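You operate a simulated robot arm through the tools that you are given. There is no shell and no other tool. Be economical: measure what you need, move in short steps, check, and stop when the job is done.

Carry out the task below with a simulated robot arm. There is one attempt and no reset: what you move stays moved.

Task
Soak up the pink spill with the 63 ml and 44 ml sponges, the blue with the 31 ml.
Fine: put all three back where they stood; leave the other sponges dry.

It is judged by the outcome, as a careful person would: the job done as asked, and still so three seconds after it is handed in. It fails if anything else is knocked over, pushed out of place, dropped, spilled or broken.

Robot
A 7-joint arm with a two-finger parallel gripper, fixed in place. Base frame: the origin is at the foot of the arm, x ahead of it, y to its left, z up; the work surface is at about z = 0.784. Lengths are in m, angles in rad, forces in N, time in s.
With the tool pointing down near the work surface it reaches from about 0.3 to 0.7 m from the base axis. Its first joint turns from -1.152 to 1.152 rad. Payload 1.57 kg.
Tool frame: the origin (TCP) lies between the finger pads and is the grasp point; the fingertips stand 0.03 m ahead of it; z points along the fingers, y is the line along which they close. The gripper opens to 0.11 m. The fingers are 0.024 m wide and 0.012 m thick; the gripper's body (0.048 by 0.112 m) begins 0.078 m behind the TCP.
Orientation is that of the tool frame in the base frame, as a unit quaternion [x, y, z, w]. With the fingers straight down and closing along the base's y, the tool's x points along the base's -x, its y along +y and its z along -z.

Tools
- The arm moves only by the tool drive_tool. Its argument "plan" is one flat list of numbers, 7 for each row, row after row: the gripper command, from -1 (fully open) to 1 (shut), values between in proportion, then the shift along the tool's x, y, z in m, then the turn, a rotation vector about the tool's x, y, z in rad. In form: [claw, dx, dy, dz, rx, ry, rz, claw, dx, dy, dz, rx, ry, rz, ...]. A call has 1 to 12 rows; each row is the pose to reach, as a shift and turn from the pose commanded when the call began, along the tool's axes at that moment. Rows are played at 5 a second. More than 0.05 m and 0.15 rad between two rows, or a gripper value outside its range, and nothing of the call is played. A pose out of reach is approached as far as the arm can. The call stops where the force on the tool passes 40 N (or 10 N more than at its start, if that is more) or the arm is blocked; 0.2 s more then pass. The fingers move at their own pace (about 0.108 m/s each) and stop on an object; they squeeze with about 22 N. The grip force told is the motor's: it shows also when the fingers shut on nothing. Time passes only in rows, and 0.2 s behind the last, so rows that repeat a pose let the fingers close. It gives the time, the measured TCP pose, the force on the tool (base axes), the opening and the grip force at its end, in the units of the frame above (readings bear some noise), with the torque about the TCP (base axes, N m) and any sound that the robot's microphone picked up, and new pictures: "pictures" is both (left out), scene, wrist or none.
- Cameras (640 x 400 px; columns grow to the right, rows downward): "scene" is fixed at [0.1717, -0.3919, 1.4111]; the picture's right is [0.81, -0.59, 0.00], its down [-0.35, -0.48, -0.80] and it looks along [0.47, 0.65, -0.60] (base axes); focal length 323 px, centre (320, 200). "wrist" rides on the gripper at [0.07, 0.016, -0.141] in the tool frame; the picture's right is [-0.23, 0.97, 0.00], its down [-0.86, -0.20, -0.48] and it looks along [-0.47, -0.11, 0.88] (tool axes); focal length 222 px, centre (320, 200). There is no depth. A picture from a camera that has moved, and an enlarged one, comes with that camera's place and axes in the base frame and with its lens. The place of the scene camera against the robot may be out by one fixed shift of up to 0.018 m in any direction.
- inspect(camera, box): a new picture of the part [left, top, right, bottom] of that camera's present view, enlarged. The clock stands still meanwhile.
- job_done(): hands the job in; it is judged then, once.

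Work in short steps. Places have to be worked out from the pictures, the camera data and where the tool is seen: move nearer, look again, correct. Check each grasp and each placing, and mend what went wrong. You have 120 turns and 200 pictures in all, those below and enlarged ones among them. Open the gripper and draw the arm clear of the work before you hand the job in, unless the task says otherwise; then end with one line.

The tools are called as name(argument=value, ...) on one line, values as JSON. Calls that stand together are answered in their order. drive_tool: Moves the arm, as the interface text tells. Its arguments: {"type":"object","properties":{"plan":{"type":"array"},"pictures":{"type":"string","enum":["both","scene","wrist","none"]}},"required":["plan"]} The other tools are called the same way: inspect (camera, box) takes an enlarged picture of a part of a camera's view; job_done () hands the job in.

At the start:

```text
clock: 0.0
tool_pos: [0.3625, 0.0992, 1.068]
ee_rot: [0.0, 1.0, 0.0, 0.0]
force: [1.0, 0.1, 0.7]
torque: [-0.02, -0.01, -0.01]
grip_width: 0.1097
gripper_force: 0.0
```

scene: 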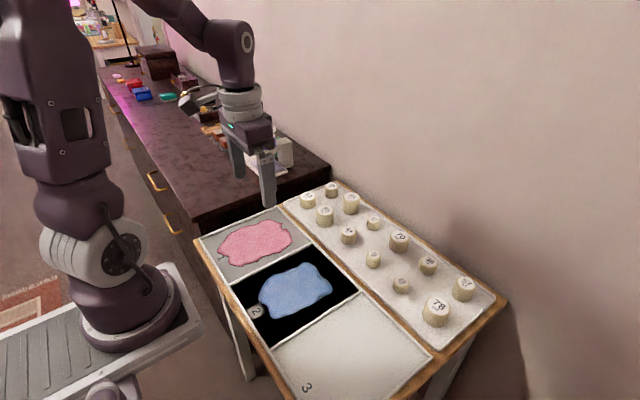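
wrist: 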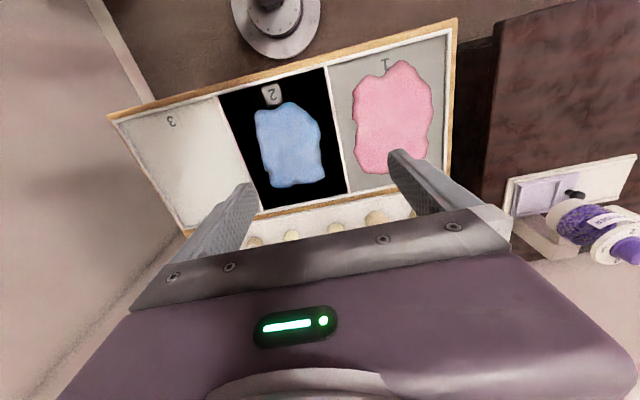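

The sponges stand on the tray at right of the scene; I enlarge the scene view to read their labels.

inspect(camera="scene", box=[280, 170, 400, 245])

inspect(camera="scene", box=[340, 220, 500, 330])

```text
5.33 times, centred on (340, 208) of scene
camera zoom: at [0.1717, -0.3919, 1.4111], right [0.81, -0.59, 0.0], down [-0.35, -0.48, -0.8], along [0.47, 0.65, -0.6], focal length 1724 px, centre (213, 160)
```

zoom: 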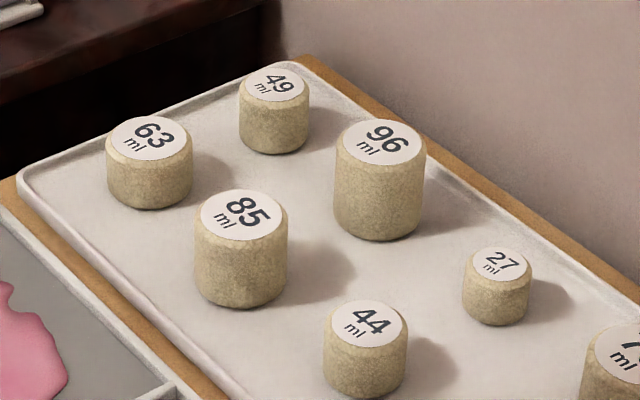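

```text
3.64 times, centred on (420, 275) of scene
camera zoom: at [0.1717, -0.3919, 1.4111], right [0.81, -0.59, 0.0], down [-0.35, -0.48, -0.8], along [0.47, 0.65, -0.6], focal length 1175 px, centre (-44, -73)
```

zoom: 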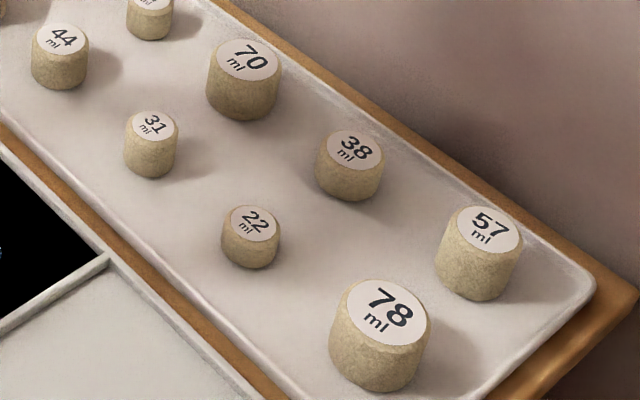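

I make the front row of the tray, at x≈0.61: 63 at y≈0.286, 85 at 0.19, 44 at 0.09 and 31 at −0.015. I move above the 44 at a safe height, with the fingers part closed, to refine this.

drive_tool(plan=[-0.27, -0.04, -0.001, 0.02, 0, 0, 0, -0.27, -0.08, -0.003, 0.04, 0, 0, 0, -0.27, -0.12, -0.004, 0.06, 0, 0, 0, -0.27, -0.16, -0.005, 0.08, 0, 0, 0, -0.27, -0.2, -0.006, 0.1, 0, 0, 0, -0.27, -0.24, -0.008, 0.12, 0, 0, 0, -0.27, -0.24, -0.008, 0.12, 0, 0, 0])

```text
clock: 1.6
tool_pos: [0.6045, 0.091, 0.9465]
ee_rot: [0.0, 1.0, 0.0, 0.0]
force: [-0.2, 0.1, -0.5]
torque: [-0.01, -0.03, 0.02]
grip_width: 0.0702
gripper_force: 0.0
camera wrist: at [0.5339, 0.1073, 1.0903], right [0.23, 0.97, 0.0], down [0.86, -0.2, 0.48], along [0.47, -0.11, -0.88], focal length 222 px, centre (320, 200)
```

scene: 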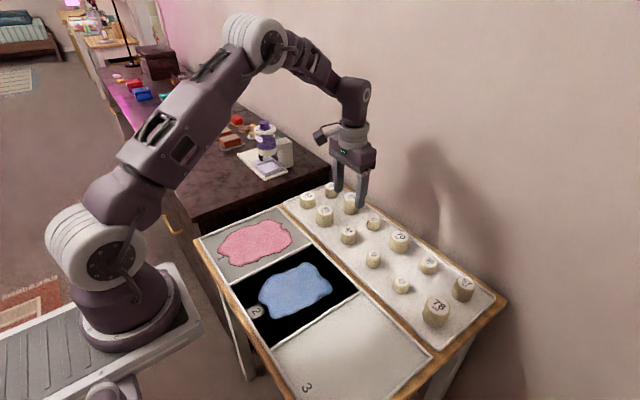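
wrist: 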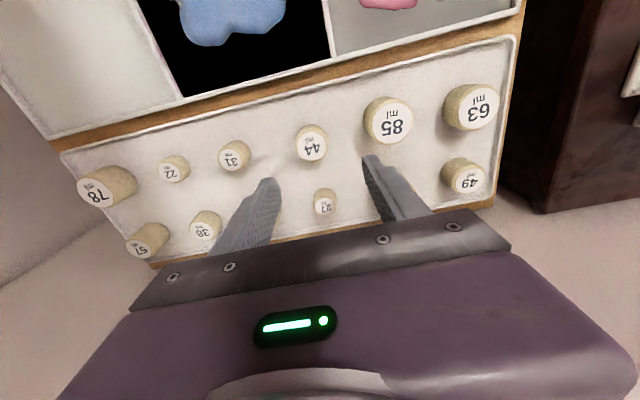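

The wrist view puts the 44 at about (0.603, 0.080). I centre on it and descend to z≈0.88 to check alignment.

drive_tool(plan=[-0.27, 0.001, -0.006, 0.033, 0, 0, 0, -0.27, 0.0015, -0.011, 0.066, 0, 0, 0, -0.27, 0.0015, -0.011, 0.066, 0, 0, 0])

inspect(camera="scene", box=[300, 160, 420, 260])

```text
clock: 2.4
tool_pos: [0.6029, 0.0821, 0.8812]
ee_rot: [0.0, 1.0, 0.0, 0.001]
force: [0.1, -0.2, 0.1]
torque: [0.0, -0.01, -0.03]
grip_width: 0.0697
gripper_force: 0.0
camera wrist: at [0.532, 0.0976, 1.0241], right [0.23, 0.97, 0.0], down [0.86, -0.2, 0.48], along [0.47, -0.11, -0.88], focal length 222 px, centre (320, 200)
```

scene: 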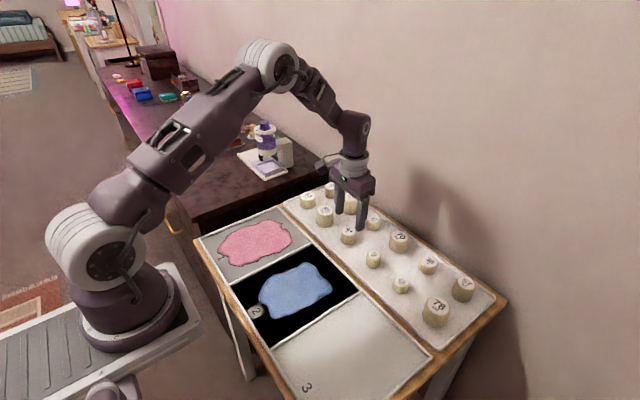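
wrist: 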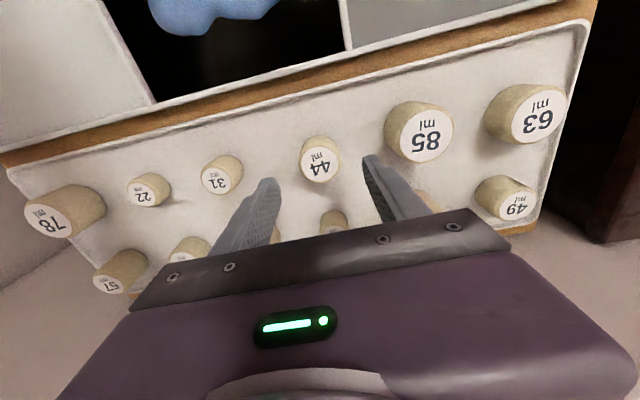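

```text
4.00 times, centred on (360, 210) of scene
camera zoom: at [0.1717, -0.3919, 1.4111], right [0.81, -0.59, 0.0], down [-0.35, -0.48, -0.8], along [0.47, 0.65, -0.6], focal length 1293 px, centre (160, 160)
```

zoom: 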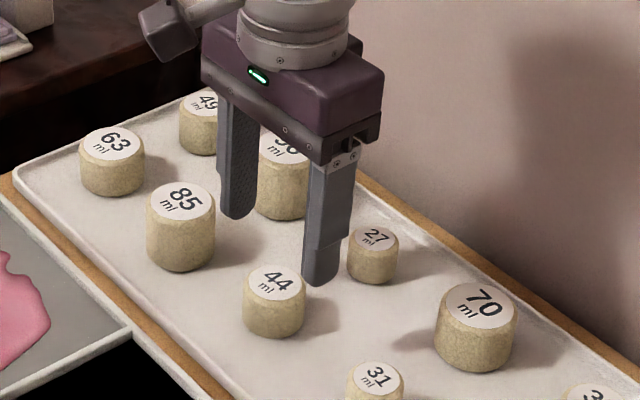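

The fingers straddle the 44 with room on both sides. I go down to z≈0.829 (fingertips ≈0.80) and close gently.

drive_tool(plan=[-0.27, 0, -0.001, 0.026, 0, 0, 0, -0.27, 0, -0.002, 0.052, 0, 0, 0, -0.27, 0, -0.002, 0.052, 0, 0, 0, 0.3, 0, -0.002, 0.052, 0, 0, 0, 0.3, 0, -0.002, 0.052, 0, 0, 0], pictures="wrist")

inspect(camera="scene", box=[300, 160, 420, 260])

```text
clock: 3.6
tool_pos: [0.6011, 0.079, 0.8304]
ee_rot: [0.0, 1.0, 0.0, 0.0]
force: [0.0, -0.2, -0.3]
torque: [-0.01, -0.04, -0.03]
grip_width: 0.0404
gripper_force: 22.2
camera wrist: at [0.5321, 0.0957, 0.9728], right [0.23, 0.97, 0.0], down [0.86, -0.2, 0.48], along [0.47, -0.11, -0.88], focal length 222 px, centre (320, 200)
```

wrist: 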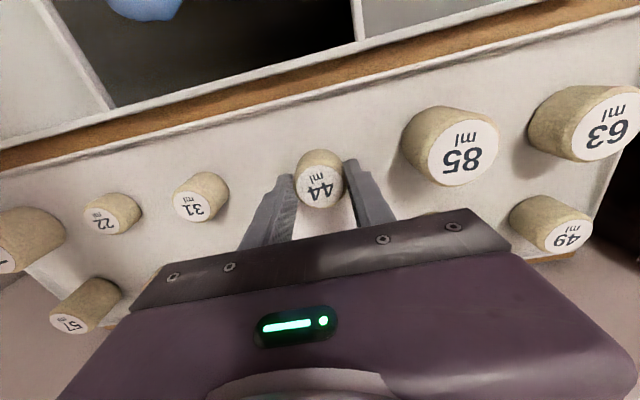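

```text
4.00 times, centred on (360, 210) of scene
camera zoom: at [0.1717, -0.3919, 1.4111], right [0.81, -0.59, 0.0], down [-0.35, -0.48, -0.8], along [0.47, 0.65, -0.6], focal length 1293 px, centre (160, 160)
```

zoom: 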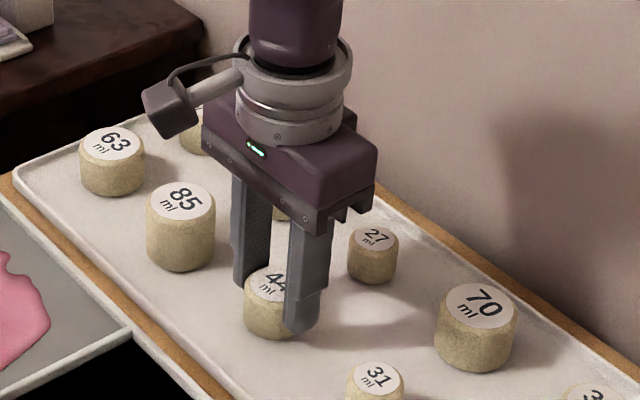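

Grip is firm at 0.040 with the sponge centred; pick-up pose is about (0.601, 0.079, 0.830). I lift straight up, then carry it above the pink spill near (0.39, 0.223).

drive_tool(plan=[0.4, 0, 0, -0.04, 0, 0, 0, 0.4, 0, 0, -0.08, 0, 0, 0, 0.4, 0.035, 0.024, -0.09, 0, 0, 0, 0.4, 0.07, 0.048, -0.09, 0, 0, 0, 0.4, 0.105, 0.072, -0.09, 0, 0, 0, 0.4, 0.14, 0.096, -0.09, 0, 0, 0, 0.4, 0.175, 0.12, -0.09, 0, 0, 0, 0.4, 0.21, 0.144, -0.09, 0, 0, 0, 0.4, 0.21, 0.144, -0.09, 0, 0, 0])

```text
clock: 5.6
tool_pos: [0.3905, 0.2227, 0.9209]
ee_rot: [0.0, 1.0, 0.0, 0.0]
force: [0.1, -0.6, -0.6]
torque: [-0.02, 0.02, 0.03]
grip_width: 0.0403
gripper_force: 22.3
camera wrist: at [0.3213, 0.2389, 1.0625], right [0.23, 0.97, 0.0], down [0.85, -0.2, 0.48], along [0.47, -0.11, -0.88], focal length 222 px, centre (320, 200)
```

scene: 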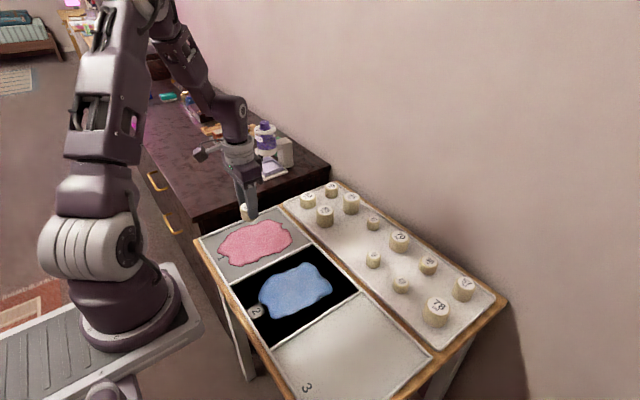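
wrist: 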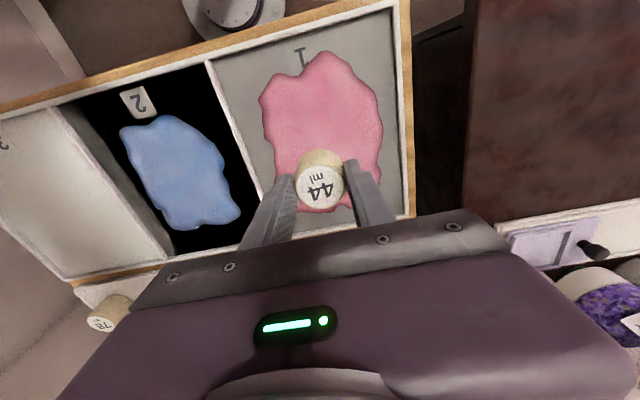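

The spill spans about x 0.31–0.48, y 0.165–0.30, so I'm over it. I lower the sponge onto it, slowing at the end to feel the contact.

drive_tool(plan=[0.4, 0, 0, 0.04, 0, 0, 0, 0.4, 0, 0, 0.075, 0, 0, 0, 0.4, 0, 0, 0.083, 0, 0, 0, 0.4, 0, 0, 0.088, 0, 0, 0, 0.4, 0, 0, 0.091, 0, 0, 0, 0.4, 0, 0, 0.091, 0, 0, 0])

inspect(camera="scene", box=[190, 180, 310, 280])

```text
clock: 7.0
tool_pos: [0.3904, 0.2223, 0.8286]
ee_rot: [-0.001, 1.0, 0.0, -0.001]
force: [-0.7, 0.3, 0.0]
torque: [-0.02, -0.03, 0.01]
grip_width: 0.0402
gripper_force: 22.1
camera wrist: at [0.3218, 0.2384, 0.9714], right [0.23, 0.97, 0.0], down [0.85, -0.2, 0.48], along [0.47, -0.11, -0.88], focal length 222 px, centre (320, 200)
```

scene: 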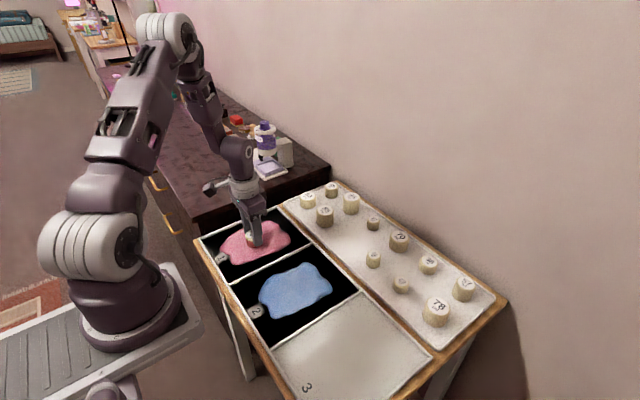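
wrist: 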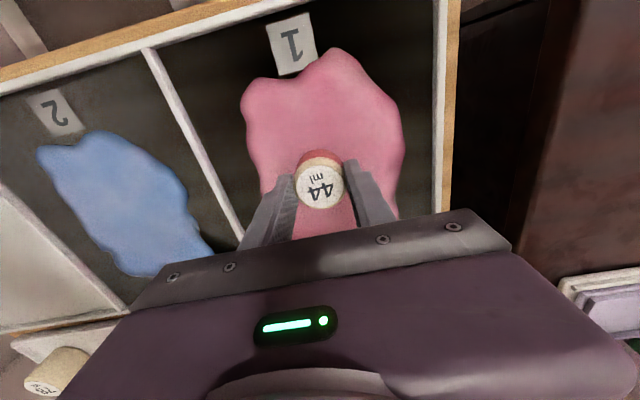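

```text
4.00 times, centred on (250, 230) of scene
camera zoom: at [0.1717, -0.3919, 1.4111], right [0.81, -0.59, 0.0], down [-0.35, -0.48, -0.8], along [0.47, 0.65, -0.6], focal length 1293 px, centre (600, 80)
```

zoom: 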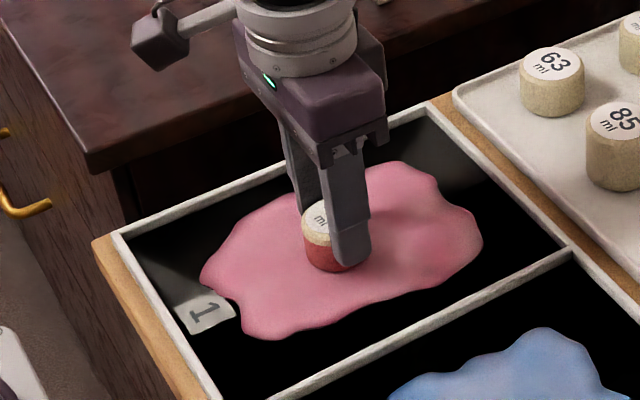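

The lower part of the sponge has turned pink, so it touches and soaks. I hold still for a couple of seconds and look.

drive_tool(plan=[0.4, 0, 0, 0, 0, 0, 0, 0.4, 0, 0, 0, 0, 0, 0, 0.4, 0, 0, 0, 0, 0, 0, 0.4, 0, 0, 0, 0, 0, 0, 0.4, 0, 0, 0, 0, 0, 0, 0.4, 0, 0, 0, 0, 0, 0, 0.4, 0, 0, 0, 0, 0, 0, 0.4, 0, 0, 0, 0, 0, 0, 0.4, 0, 0, 0, 0, 0, 0, 0.4, 0, 0, 0, 0, 0, 0], pictures="none")

inspect(camera="scene", box=[190, 180, 310, 280])

```text
clock: 9.2
tool_pos: [0.3916, 0.2218, 0.829]
ee_rot: [0.0, 1.0, 0.0, 0.0]
force: [-0.1, 0.5, -0.1]
torque: [-0.01, -0.01, -0.01]
grip_width: 0.04
gripper_force: 22.0
```

```text
4.00 times, centred on (250, 230) of scene
camera zoom: at [0.1717, -0.3919, 1.4111], right [0.81, -0.59, 0.0], down [-0.35, -0.48, -0.8], along [0.47, 0.65, -0.6], focal length 1293 px, centre (600, 80)
```

zoom: 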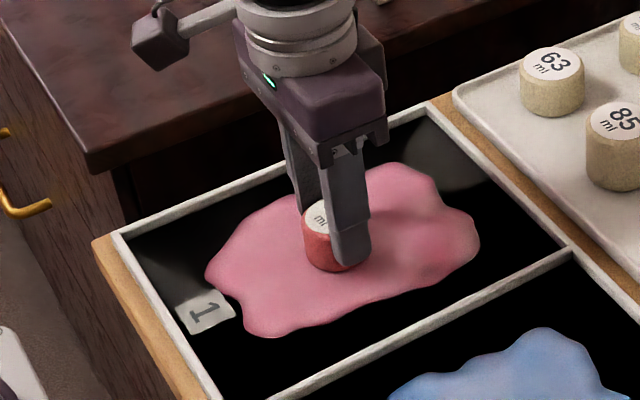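

The sponge looks filled to the top and the spill is slightly smaller. I hold longer to see whether it still shrinks.

drive_tool(plan=[0.4, 0, 0, 0, 0, 0, 0, 0.4, 0, 0, 0, 0, 0, 0, 0.4, 0, 0, 0, 0, 0, 0, 0.4, 0, 0, 0, 0, 0, 0, 0.4, 0, 0, 0, 0, 0, 0, 0.4, 0, 0, 0, 0, 0, 0, 0.4, 0, 0, 0, 0, 0, 0, 0.4, 0, 0, 0, 0, 0, 0, 0.4, 0, 0, 0, 0, 0, 0, 0.4, 0, 0, 0, 0, 0, 0, 0.4, 0, 0, 0, 0, 0, 0, 0.4, 0, 0, 0, 0, 0, 0], pictures="none")

inspect(camera="scene", box=[190, 180, 310, 280])

```text
clock: 11.8
tool_pos: [0.392, 0.222, 0.8289]
ee_rot: [0.0, 1.0, 0.0, 0.0]
force: [0.6, 0.1, 0.3]
torque: [0.02, 0.0, -0.01]
grip_width: 0.0402
gripper_force: 21.8
```

```text
4.00 times, centred on (250, 230) of scene
camera zoom: at [0.1717, -0.3919, 1.4111], right [0.81, -0.59, 0.0], down [-0.35, -0.48, -0.8], along [0.47, 0.65, -0.6], focal length 1293 px, centre (600, 80)
```

zoom: 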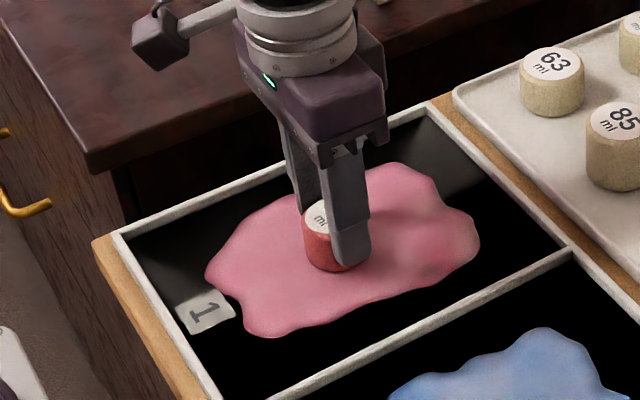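

No further change, so the 44 is full. I lift a little and wait to see whether it drips and what is left.

drive_tool(plan=[0.4, 0, 0, -0.01, 0, 0, 0, 0.4, 0, 0, -0.03, 0, 0, 0, 0.4, 0, 0, -0.06, 0, 0, 0, 0.4, 0, 0, -0.09, 0, 0, 0, 0.4, 0, 0, -0.09, 0, 0, 0])

inspect(camera="scene", box=[190, 180, 310, 280])

```text
clock: 13.0
tool_pos: [0.3908, 0.2216, 0.9193]
ee_rot: [0.0, 1.0, 0.0, 0.0]
force: [-0.3, -0.6, -0.7]
torque: [-0.02, -0.03, 0.02]
grip_width: 0.0403
gripper_force: 22.1
camera wrist: at [0.322, 0.2386, 1.0617], right [0.23, 0.97, 0.0], down [0.85, -0.2, 0.48], along [0.47, -0.11, -0.88], focal length 222 px, centre (320, 200)
```

scene: 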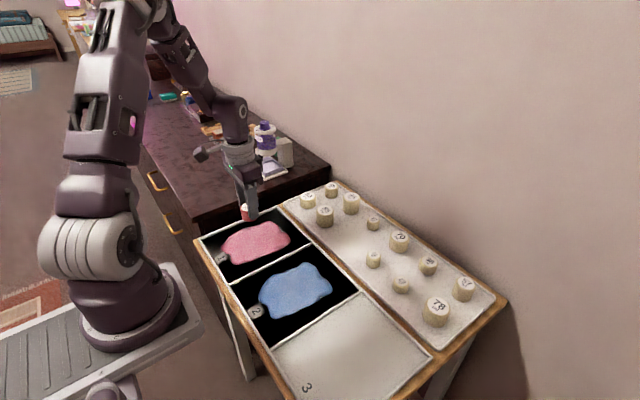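
wrist: 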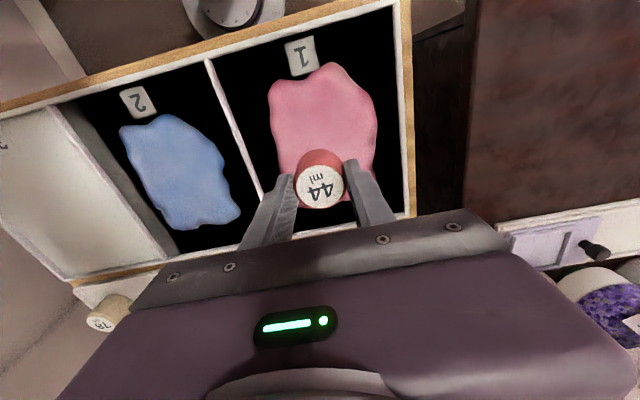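

```text
4.00 times, centred on (250, 230) of scene
camera zoom: at [0.1717, -0.3919, 1.4111], right [0.81, -0.59, 0.0], down [-0.35, -0.48, -0.8], along [0.47, 0.65, -0.6], focal length 1293 px, centre (600, 80)
```

zoom: 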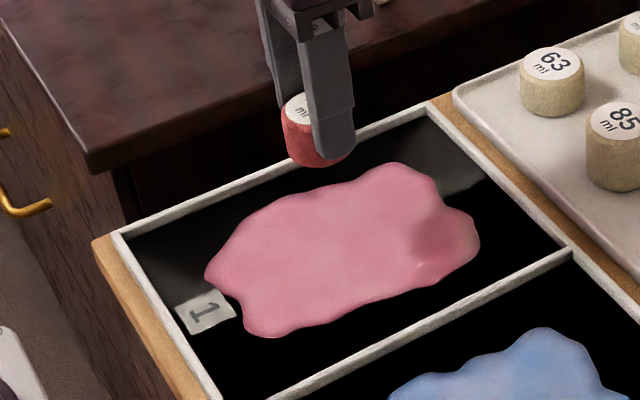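

No dripping; the spill is smaller. I take the 44 back to its exact pick-up spot, reversing the shifts, and stop just above before the final descent.

drive_tool(plan=[0.4, -0.035, -0.024, 0, 0, 0, 0, 0.4, -0.07, -0.048, 0, 0, 0, 0, 0.4, -0.105, -0.072, 0, 0, 0, 0, 0.4, -0.14, -0.096, 0, 0, 0, 0, 0.4, -0.175, -0.12, 0, 0, 0, 0, 0.4, -0.21, -0.144, 0, 0, 0, 0, 0.4, -0.21, -0.144, 0, 0, 0, 0, 0.4, -0.21, -0.144, 0.04, 0, 0, 0, 0.4, -0.21, -0.144, 0.075, 0, 0, 0, 0.4, -0.21, -0.144, 0.085, 0, 0, 0, 0.4, -0.21, -0.144, 0.0885, 0, 0, 0, 0.4, -0.21, -0.144, 0.0885, 0, 0, 0], pictures="wrist")

inspect(camera="scene", box=[300, 160, 420, 260])

```text
clock: 15.6
tool_pos: [0.6014, 0.078, 0.8304]
ee_rot: [0.0, 1.0, 0.0, 0.0]
force: [-1.5, 0.1, 0.1]
torque: [0.01, 0.01, 0.03]
grip_width: 0.04
gripper_force: 21.9
camera wrist: at [0.532, 0.0942, 0.9731], right [0.23, 0.97, 0.0], down [0.85, -0.2, 0.48], along [0.47, -0.11, -0.88], focal length 222 px, centre (320, 200)
```

wrist: 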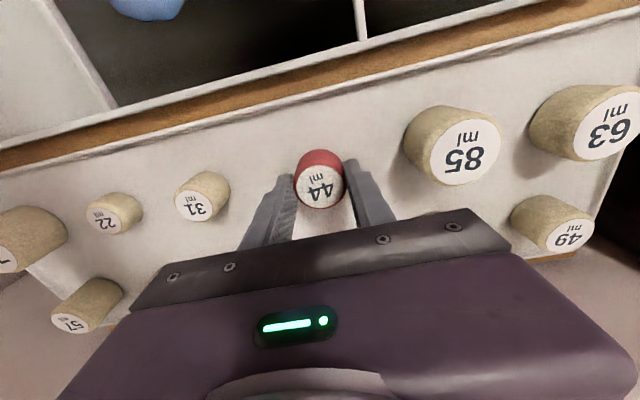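

```text
4.00 times, centred on (360, 210) of scene
camera zoom: at [0.1717, -0.3919, 1.4111], right [0.81, -0.59, 0.0], down [-0.35, -0.48, -0.8], along [0.47, 0.65, -0.6], focal length 1293 px, centre (160, 160)
```

zoom: 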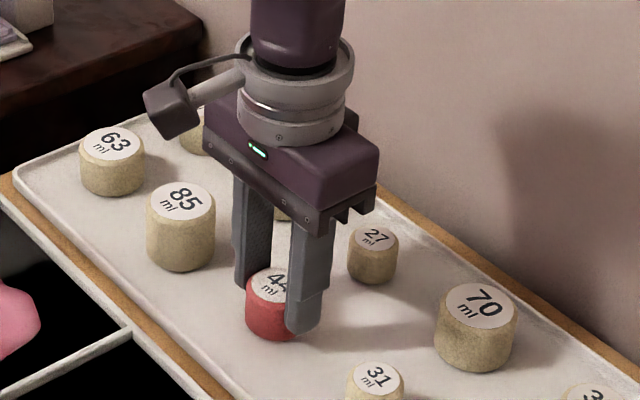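

It matches its original place. I release, rise, and go on toward the 63 at about (0.603, 0.275), staying high.

drive_tool(plan=[-0.27, 0, 0, 0, 0, 0, 0, -0.27, 0, 0, 0, 0, 0, 0, -0.27, 0, 0, -0.04, 0, 0, 0, -0.27, 0, 0, -0.08, 0, 0, 0, -0.22, 0, 0.04, -0.09, 0, 0, 0, -0.22, 0, 0.08, -0.09, 0, 0, 0, -0.22, 0, 0.12, -0.09, 0, 0, 0, -0.22, 0, 0.16, -0.09, 0, 0, 0, -0.22, 0, 0.198, -0.09, 0, 0, 0, -0.22, 0, 0.198, -0.09, 0, 0, 0], pictures="wrist")

inspect(camera="scene", box=[280, 160, 400, 260])

```text
clock: 17.8
tool_pos: [0.6003, 0.2753, 0.9209]
ee_rot: [0.0, 1.0, -0.001, 0.0]
force: [0.8, -0.6, -0.2]
torque: [0.0, -0.03, -0.03]
grip_width: 0.067
gripper_force: 0.1
camera wrist: at [0.5317, 0.2922, 1.063], right [0.23, 0.97, 0.0], down [0.86, -0.2, 0.48], along [0.47, -0.11, -0.88], focal length 222 px, centre (320, 200)
```

wrist: 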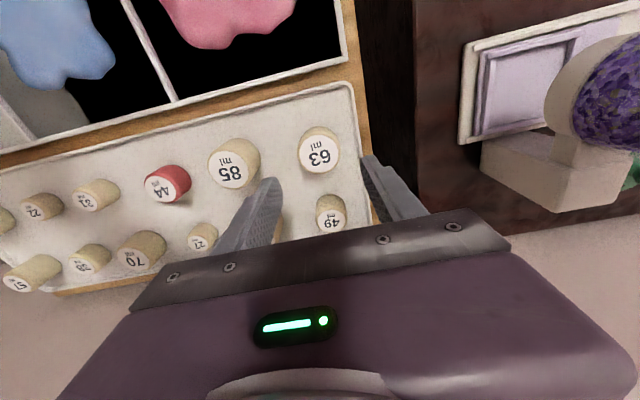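

```text
4.00 times, centred on (340, 210) of scene
camera zoom: at [0.1717, -0.3918, 1.4111], right [0.81, -0.59, 0.0], down [-0.35, -0.48, -0.8], along [0.47, 0.65, -0.6], focal length 1293 px, centre (240, 160)
```

zoom: 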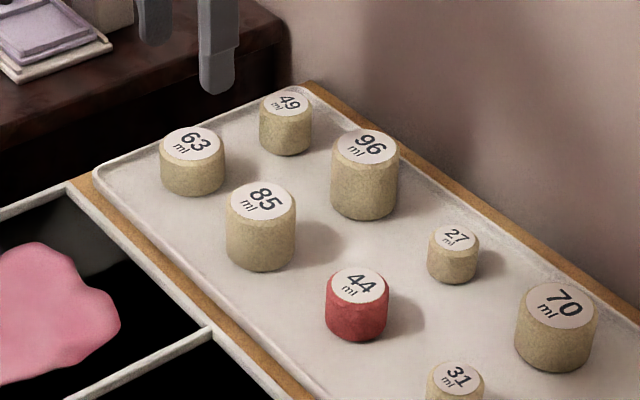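

The 44 stands where it was. The 63 is at about (0.608, 0.272); I centre and go down halfway to verify clearance from the 85.

drive_tool(plan=[-0.22, -0.0075, -0.003, 0.02, 0, 0, 0, -0.22, -0.0075, -0.003, 0.045, 0, 0, 0, -0.22, -0.0075, -0.003, 0.045, 0, 0, 0], pictures="wrist")

inspect(camera="scene", box=[280, 150, 380, 230])

```text
clock: 18.6
tool_pos: [0.6093, 0.2724, 0.876]
ee_rot: [0.0, 1.0, 0.0, -0.001]
force: [0.1, -0.7, -0.6]
torque: [0.0, -0.03, -0.03]
grip_width: 0.0671
gripper_force: 0.1
camera wrist: at [0.5394, 0.2889, 1.0176], right [0.23, 0.97, 0.0], down [0.85, -0.2, 0.48], along [0.47, -0.11, -0.88], focal length 222 px, centre (320, 200)
```

wrist: 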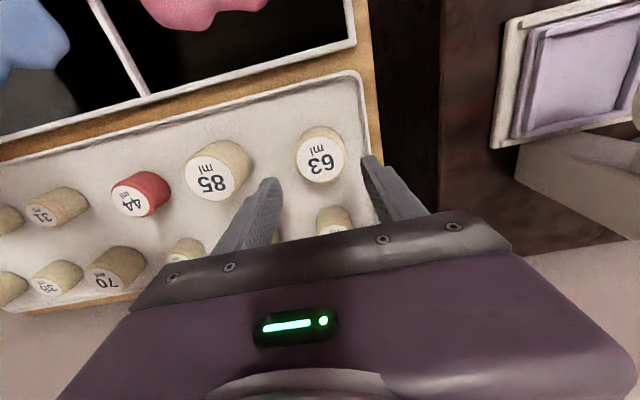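

```text
5.00 times, centred on (330, 190) of scene
camera zoom: at [0.1717, -0.3919, 1.4111], right [0.81, -0.59, 0.0], down [-0.35, -0.48, -0.8], along [0.47, 0.65, -0.6], focal length 1616 px, centre (270, 250)
```

zoom: 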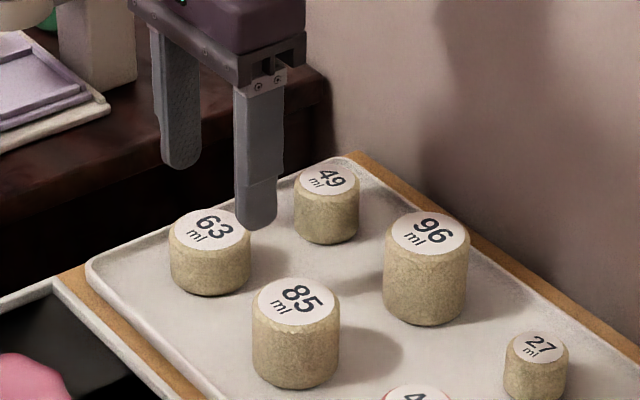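

Aligned (63 at ≈(0.606, 0.273)), but the outer finger comes near the tray's rim. I narrow to 0.06 and descend to z≈0.834 in careful steps, then close.

drive_tool(plan=[-0.09, 0.003, 0.0005, 0.01, 0, 0, 0, -0.09, 0.003, 0.0005, 0.025, 0, 0, 0, -0.09, 0.003, 0.0005, 0.035, 0, 0, 0, -0.09, 0.003, 0.0005, 0.042, 0, 0, 0, -0.09, 0.003, 0.0005, 0.042, 0, 0, 0, 0.3, 0.003, 0.0005, 0.042, 0, 0, 0, 0.3, 0.003, 0.0005, 0.042, 0, 0, 0], pictures="wrist")

inspect(camera="scene", box=[280, 150, 380, 230])

```text
clock: 20.2
tool_pos: [0.6066, 0.2727, 0.8339]
ee_rot: [0.0, 1.0, 0.0, -0.001]
force: [0.0, -0.5, -0.2]
torque: [-0.02, 0.01, 0.0]
grip_width: 0.0483
gripper_force: 22.0
camera wrist: at [0.5365, 0.2897, 0.9758], right [0.23, 0.97, 0.0], down [0.86, -0.2, 0.48], along [0.47, -0.11, -0.88], focal length 222 px, centre (320, 200)
```

wrist: 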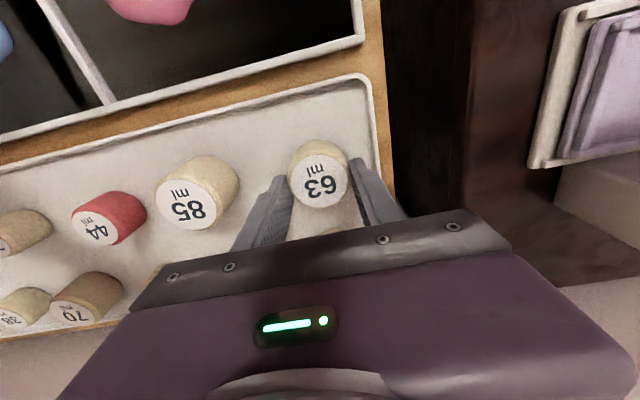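

```text
5.00 times, centred on (330, 190) of scene
camera zoom: at [0.1717, -0.3919, 1.4111], right [0.81, -0.59, 0.0], down [-0.35, -0.48, -0.8], along [0.47, 0.65, -0.6], focal length 1616 px, centre (270, 250)
```

zoom: 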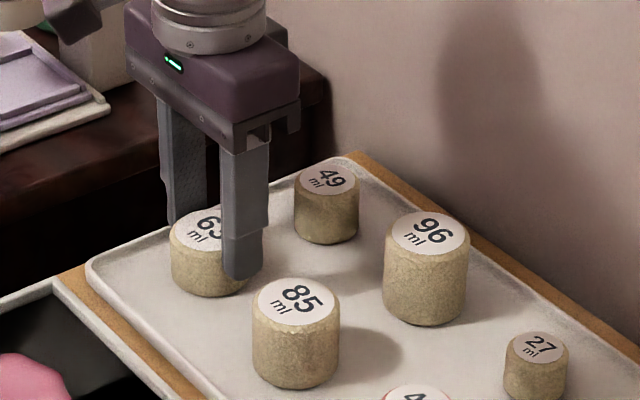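

Held at 0.048; pick-up pose (0.6066, 0.2727, 0.8339). I lift, carry it over the pink spill, and lower it as with the 44.

drive_tool(plan=[0.3, 0, 0, -0.04, 0, 0, 0, 0.3, 0, 0, -0.08, 0, 0, 0, 0.3, 0.043, -0.009, -0.085, 0, 0, 0, 0.3, 0.086, -0.018, -0.085, 0, 0, 0, 0.3, 0.129, -0.027, -0.085, 0, 0, 0, 0.3, 0.172, -0.036, -0.085, 0, 0, 0, 0.3, 0.216, -0.043, -0.085, 0, 0, 0, 0.3, 0.216, -0.043, -0.05, 0, 0, 0, 0.3, 0.216, -0.043, -0.015, 0, 0, 0, 0.3, 0.216, -0.043, -0.004, 0, 0, 0, 0.3, 0.216, -0.043, 0.001, 0, 0, 0, 0.3, 0.216, -0.043, 0.001, 0, 0, 0], pictures="wrist")

inspect(camera="scene", box=[190, 180, 310, 280])

```text
clock: 22.8
tool_pos: [0.3895, 0.2297, 0.8314]
ee_rot: [-0.001, 1.0, 0.0, 0.0]
force: [-0.1, 0.1, 0.8]
torque: [-0.02, -0.01, -0.02]
grip_width: 0.0483
gripper_force: 22.2
camera wrist: at [0.3202, 0.2468, 0.9744], right [0.23, 0.97, 0.0], down [0.85, -0.2, 0.48], along [0.47, -0.11, -0.88], focal length 222 px, centre (320, 200)
```

wrist: 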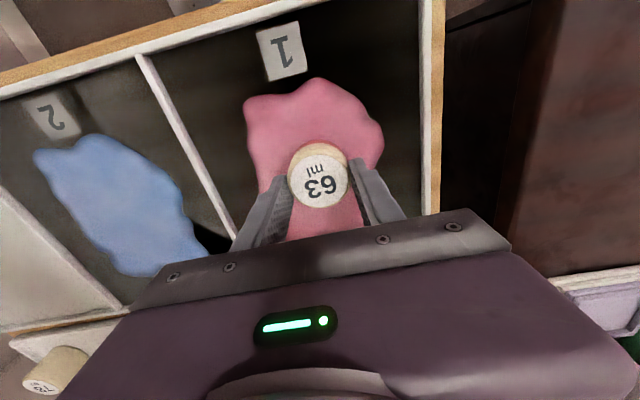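

```text
4.00 times, centred on (250, 230) of scene
camera zoom: at [0.1717, -0.3919, 1.4111], right [0.81, -0.59, 0.0], down [-0.35, -0.48, -0.8], along [0.47, 0.65, -0.6], focal length 1293 px, centre (600, 80)
```

zoom: 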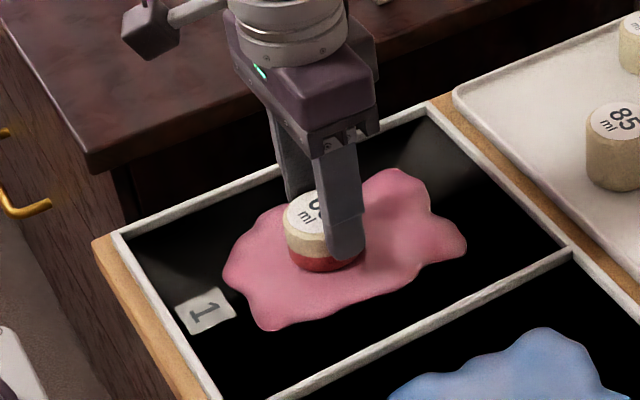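

The 63 is soaking and the spill shrinking. I hold.

drive_tool(plan=[0.3, 0, 0, 0, 0, 0, 0, 0.3, 0, 0, 0, 0, 0, 0, 0.3, 0, 0, 0, 0, 0, 0, 0.3, 0, 0, 0, 0, 0, 0, 0.3, 0, 0, 0, 0, 0, 0, 0.3, 0, 0, 0, 0, 0, 0, 0.3, 0, 0, 0, 0, 0, 0, 0.3, 0, 0, 0, 0, 0, 0, 0.3, 0, 0, 0, 0, 0, 0, 0.3, 0, 0, 0, 0, 0, 0, 0.3, 0, 0, 0, 0, 0, 0, 0.3, 0, 0, 0, 0, 0, 0], pictures="wrist")

inspect(camera="scene", box=[190, 180, 310, 280])

```text
clock: 25.4
tool_pos: [0.3895, 0.2296, 0.8325]
ee_rot: [0.0, 1.0, 0.0, 0.0]
force: [0.1, 0.0, 0.0]
torque: [-0.01, 0.03, 0.0]
grip_width: 0.0484
gripper_force: 22.1
camera wrist: at [0.3202, 0.2468, 0.9745], right [0.23, 0.97, 0.0], down [0.86, -0.2, 0.48], along [0.47, -0.11, -0.88], focal length 222 px, centre (320, 200)
```

wrist: 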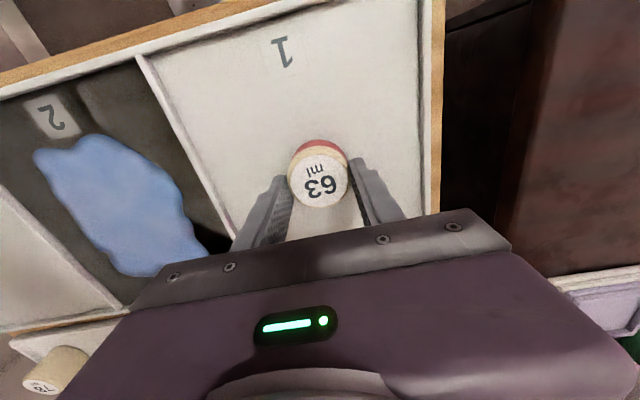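

```text
4.00 times, centred on (250, 230) of scene
camera zoom: at [0.1717, -0.3919, 1.4111], right [0.81, -0.59, 0.0], down [-0.35, -0.48, -0.8], along [0.47, 0.65, -0.6], focal length 1293 px, centre (600, 80)
```

zoom: 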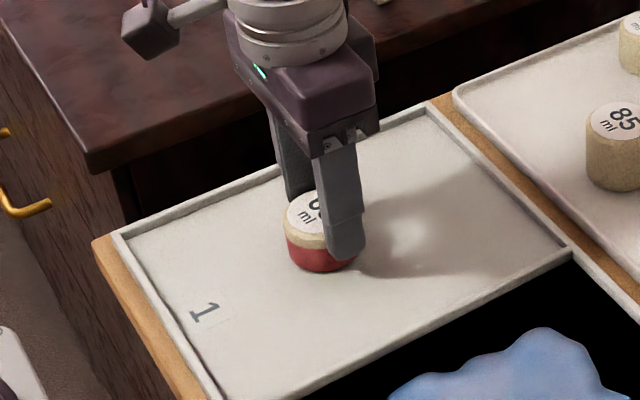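

The pink spill is gone and the pane is clean. I return the 63 to its pick-up pose by reversing the shifts.

drive_tool(plan=[0.3, 0, 0, -0.04, 0, 0, 0, 0.3, 0, 0, -0.085, 0, 0, 0, 0.3, -0.043, 0.009, -0.09, 0, 0, 0, 0.3, -0.086, 0.018, -0.09, 0, 0, 0, 0.3, -0.129, 0.027, -0.09, 0, 0, 0, 0.3, -0.172, 0.036, -0.09, 0, 0, 0, 0.3, -0.216, 0.043, -0.09, 0, 0, 0, 0.3, -0.216, 0.043, -0.05, 0, 0, 0, 0.3, -0.216, 0.043, -0.015, 0, 0, 0, 0.3, -0.216, 0.043, -0.005, 0, 0, 0, 0.3, -0.216, 0.043, -0.001, 0, 0, 0, 0.3, -0.216, 0.043, -0.001, 0, 0, 0], pictures="wrist")

inspect(camera="scene", box=[280, 150, 380, 230])

```text
clock: 28.0
tool_pos: [0.6056, 0.2747, 0.8342]
ee_rot: [0.0, 1.0, 0.0, 0.0]
force: [-0.7, -0.6, 3.8]
torque: [-0.03, 0.0, -0.01]
grip_width: 0.0484
gripper_force: 21.9
camera wrist: at [0.5363, 0.2899, 0.976], right [0.23, 0.97, 0.0], down [0.85, -0.2, 0.48], along [0.47, -0.11, -0.88], focal length 222 px, centre (320, 200)
```

wrist: 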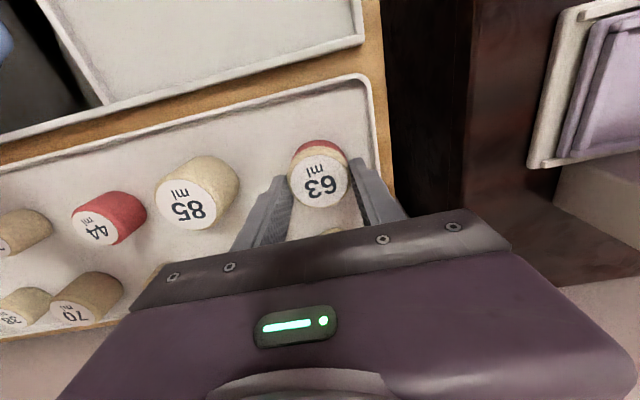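

```text
5.00 times, centred on (330, 190) of scene
camera zoom: at [0.1716, -0.3919, 1.4111], right [0.81, -0.59, 0.0], down [-0.35, -0.48, -0.8], along [0.47, 0.65, -0.6], focal length 1616 px, centre (270, 250)
```

zoom: 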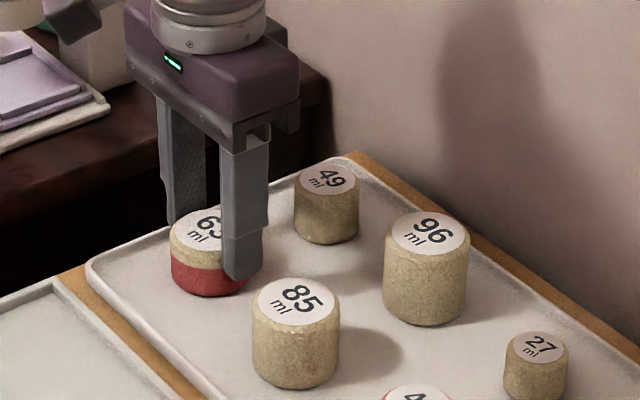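

Seated in the original spot (light contact force). I release, rise, and travel high over the row to the 31 near (0.60, −0.015).

drive_tool(plan=[-0.12, 0, 0, 0, 0, 0, 0, -0.12, 0, 0, 0, 0, 0, 0, -0.12, 0, 0, -0.045, 0, 0, 0, -0.12, 0, 0, -0.09, 0, 0, 0, -0.12, 0, -0.041, -0.09, 0, 0, 0, -0.12, 0, -0.082, -0.09, 0, 0, 0, -0.12, 0, -0.123, -0.09, 0, 0, 0, -0.12, 0, -0.164, -0.09, 0, 0, 0, -0.12, 0, -0.205, -0.09, 0, 0, 0, -0.12, 0, -0.246, -0.09, 0, 0, 0, -0.12, 0, -0.287, -0.09, 0, 0, 0, -0.12, 0, -0.287, -0.09, 0, 0, 0])

inspect(camera="scene", box=[280, 170, 400, 245])

```text
clock: 30.6
tool_pos: [0.6063, -0.0146, 0.9242]
ee_rot: [0.0, 1.0, 0.001, 0.0]
force: [-0.4, 0.3, -0.5]
torque: [-0.02, 0.0, 0.0]
grip_width: 0.0616
gripper_force: 0.2
camera wrist: at [0.5365, 0.0023, 1.0654], right [0.23, 0.97, 0.0], down [0.85, -0.2, 0.48], along [0.47, -0.11, -0.88], focal length 222 px, centre (320, 200)
```

scene: 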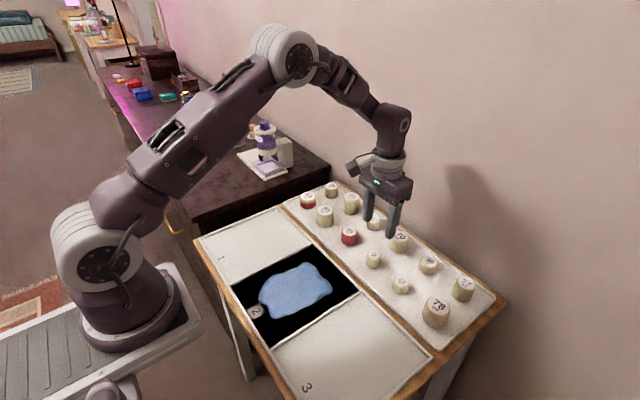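
wrist: 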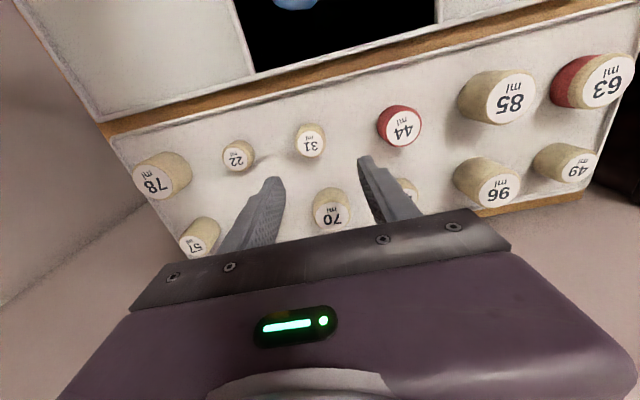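

```text
5.33 times, centred on (340, 208) of scene
camera zoom: at [0.1717, -0.3919, 1.4111], right [0.81, -0.59, 0.0], down [-0.35, -0.48, -0.8], along [0.47, 0.65, -0.6], focal length 1724 px, centre (213, 160)
```

zoom: 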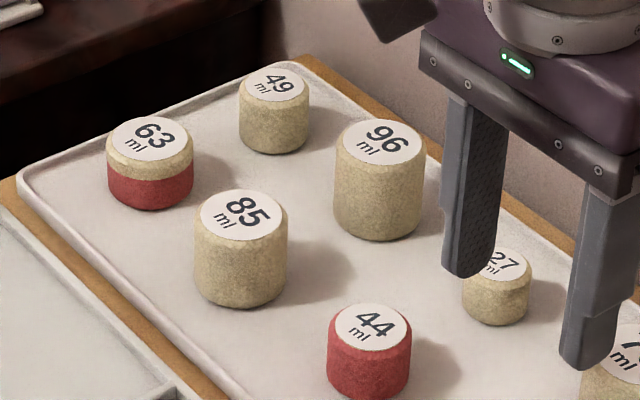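

The 63 and 44 stand exactly as before. The 31 is at about (0.599, −0.021); I centre on it and go lower to check.

drive_tool(plan=[-0.12, 0.007, -0.007, 0.02, 0, 0, 0, -0.12, 0.007, -0.007, 0.045, 0, 0, 0, -0.12, 0.007, -0.007, 0.045, 0, 0, 0], pictures="wrist")

inspect(camera="scene", box=[330, 190, 450, 290])

```text
clock: 31.4
tool_pos: [0.6007, -0.0209, 0.8785]
ee_rot: [0.0, 1.0, 0.0, 0.001]
force: [0.2, 1.3, -0.7]
torque: [0.0, 0.01, 0.02]
grip_width: 0.0614
gripper_force: 0.0
camera wrist: at [0.53, -0.0043, 1.0203], right [0.23, 0.97, 0.0], down [0.85, -0.2, 0.48], along [0.47, -0.11, -0.88], focal length 222 px, centre (320, 200)
```

wrist: 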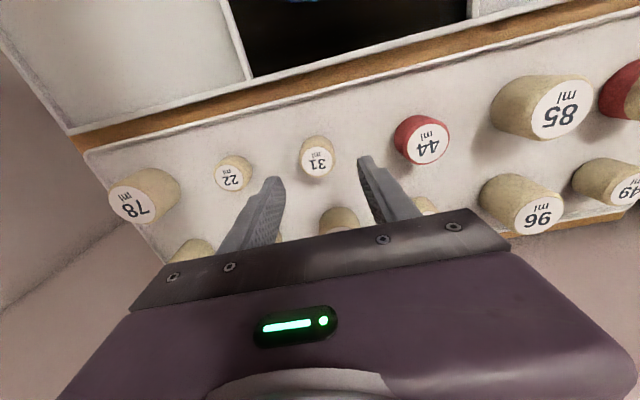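

```text
4.00 times, centred on (390, 240) of scene
camera zoom: at [0.1717, -0.3919, 1.4111], right [0.81, -0.59, 0.0], down [-0.35, -0.48, -0.8], along [0.47, 0.65, -0.6], focal length 1293 px, centre (40, 40)
```

zoom: 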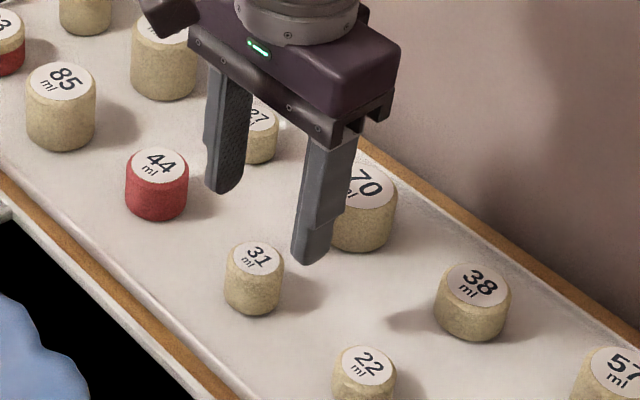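

The 31 is at ≈(0.597, −0.023). I adjust by a few mm, descend to z≈0.831 and close.

drive_tool(plan=[-0.12, 0.004, -0.002, 0.015, 0, 0, 0, -0.12, 0.004, -0.002, 0.032, 0, 0, 0, -0.12, 0.004, -0.002, 0.048, 0, 0, 0, -0.12, 0.004, -0.002, 0.048, 0, 0, 0, 0.45, 0.004, -0.002, 0.048, 0, 0, 0, 0.45, 0.004, -0.002, 0.048, 0, 0, 0], pictures="wrist")

inspect(camera="scene", box=[330, 190, 450, 290])

```text
clock: 32.8
tool_pos: [0.5957, -0.0226, 0.8306]
ee_rot: [0.0, 1.0, 0.0, -0.001]
force: [-0.1, -0.4, 0.0]
torque: [0.01, 0.02, -0.02]
grip_width: 0.0333
gripper_force: 22.2
camera wrist: at [0.5254, -0.0065, 0.973], right [0.23, 0.97, 0.0], down [0.86, -0.2, 0.48], along [0.47, -0.11, -0.88], focal length 222 px, centre (320, 200)
```

wrist: 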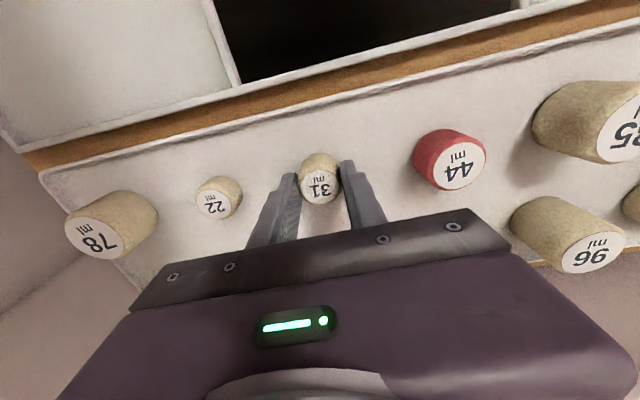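

```text
4.00 times, centred on (390, 240) of scene
camera zoom: at [0.1717, -0.3919, 1.4111], right [0.81, -0.59, 0.0], down [-0.35, -0.48, -0.8], along [0.47, 0.65, -0.6], focal length 1293 px, centre (40, 40)
```

zoom: 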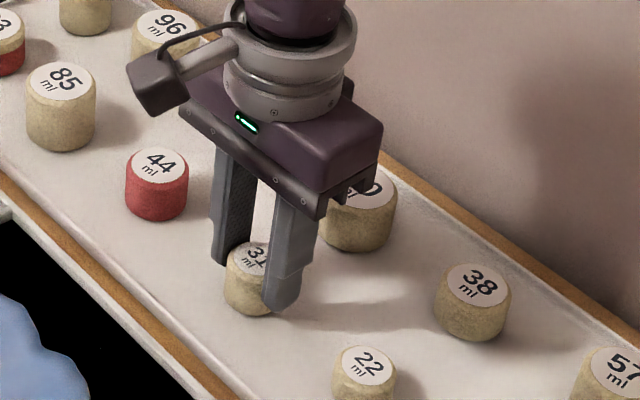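

Held at 0.033; pick-up pose (0.5957, −0.0226, 0.8306). I carry it above the blue spill, about (0.394, 0.029), and lower it.

drive_tool(plan=[0.45, 0, 0, -0.04, 0, 0, 0, 0.45, 0, 0, -0.08, 0, 0, 0, 0.45, 0.04, 0.01, -0.085, 0, 0, 0, 0.45, 0.08, 0.02, -0.085, 0, 0, 0, 0.45, 0.12, 0.03, -0.085, 0, 0, 0, 0.45, 0.16, 0.04, -0.085, 0, 0, 0, 0.45, 0.202, 0.052, -0.085, 0, 0, 0, 0.45, 0.202, 0.052, -0.05, 0, 0, 0, 0.45, 0.202, 0.052, -0.015, 0, 0, 0, 0.45, 0.202, 0.052, -0.004, 0, 0, 0, 0.45, 0.202, 0.052, 0.001, 0, 0, 0, 0.45, 0.202, 0.052, 0.001, 0, 0, 0], pictures="wrist")

inspect(camera="scene", box=[230, 230, 370, 350])

```text
clock: 35.4
tool_pos: [0.3937, 0.03, 0.8294]
ee_rot: [0.001, 1.0, 0.0, 0.0]
force: [-0.7, 0.0, -0.2]
torque: [-0.01, -0.01, -0.01]
grip_width: 0.0333
gripper_force: 22.0
camera wrist: at [0.3234, 0.0467, 0.9716], right [0.23, 0.97, 0.0], down [0.85, -0.2, 0.48], along [0.47, -0.11, -0.88], focal length 222 px, centre (320, 200)
```

wrist: 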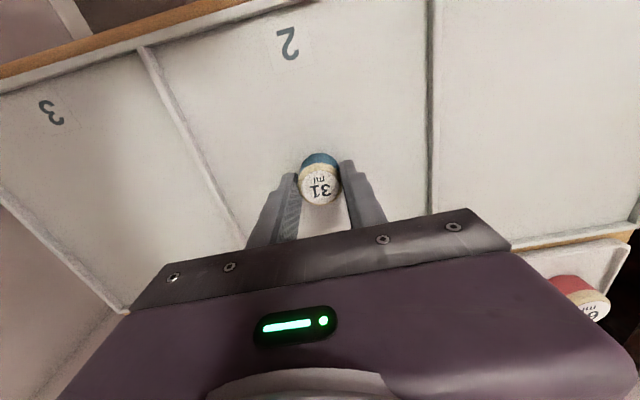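

```text
3.33 times, centred on (300, 290) of scene
camera zoom: at [0.1717, -0.3919, 1.4111], right [0.81, -0.59, 0.0], down [-0.35, -0.48, -0.8], along [0.47, 0.65, -0.6], focal length 1077 px, centre (387, -100)
```

zoom: 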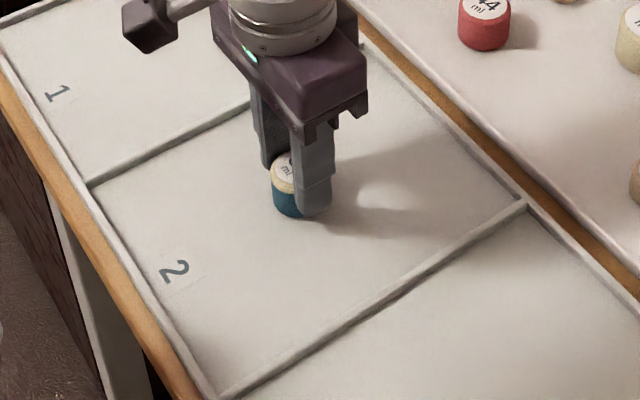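

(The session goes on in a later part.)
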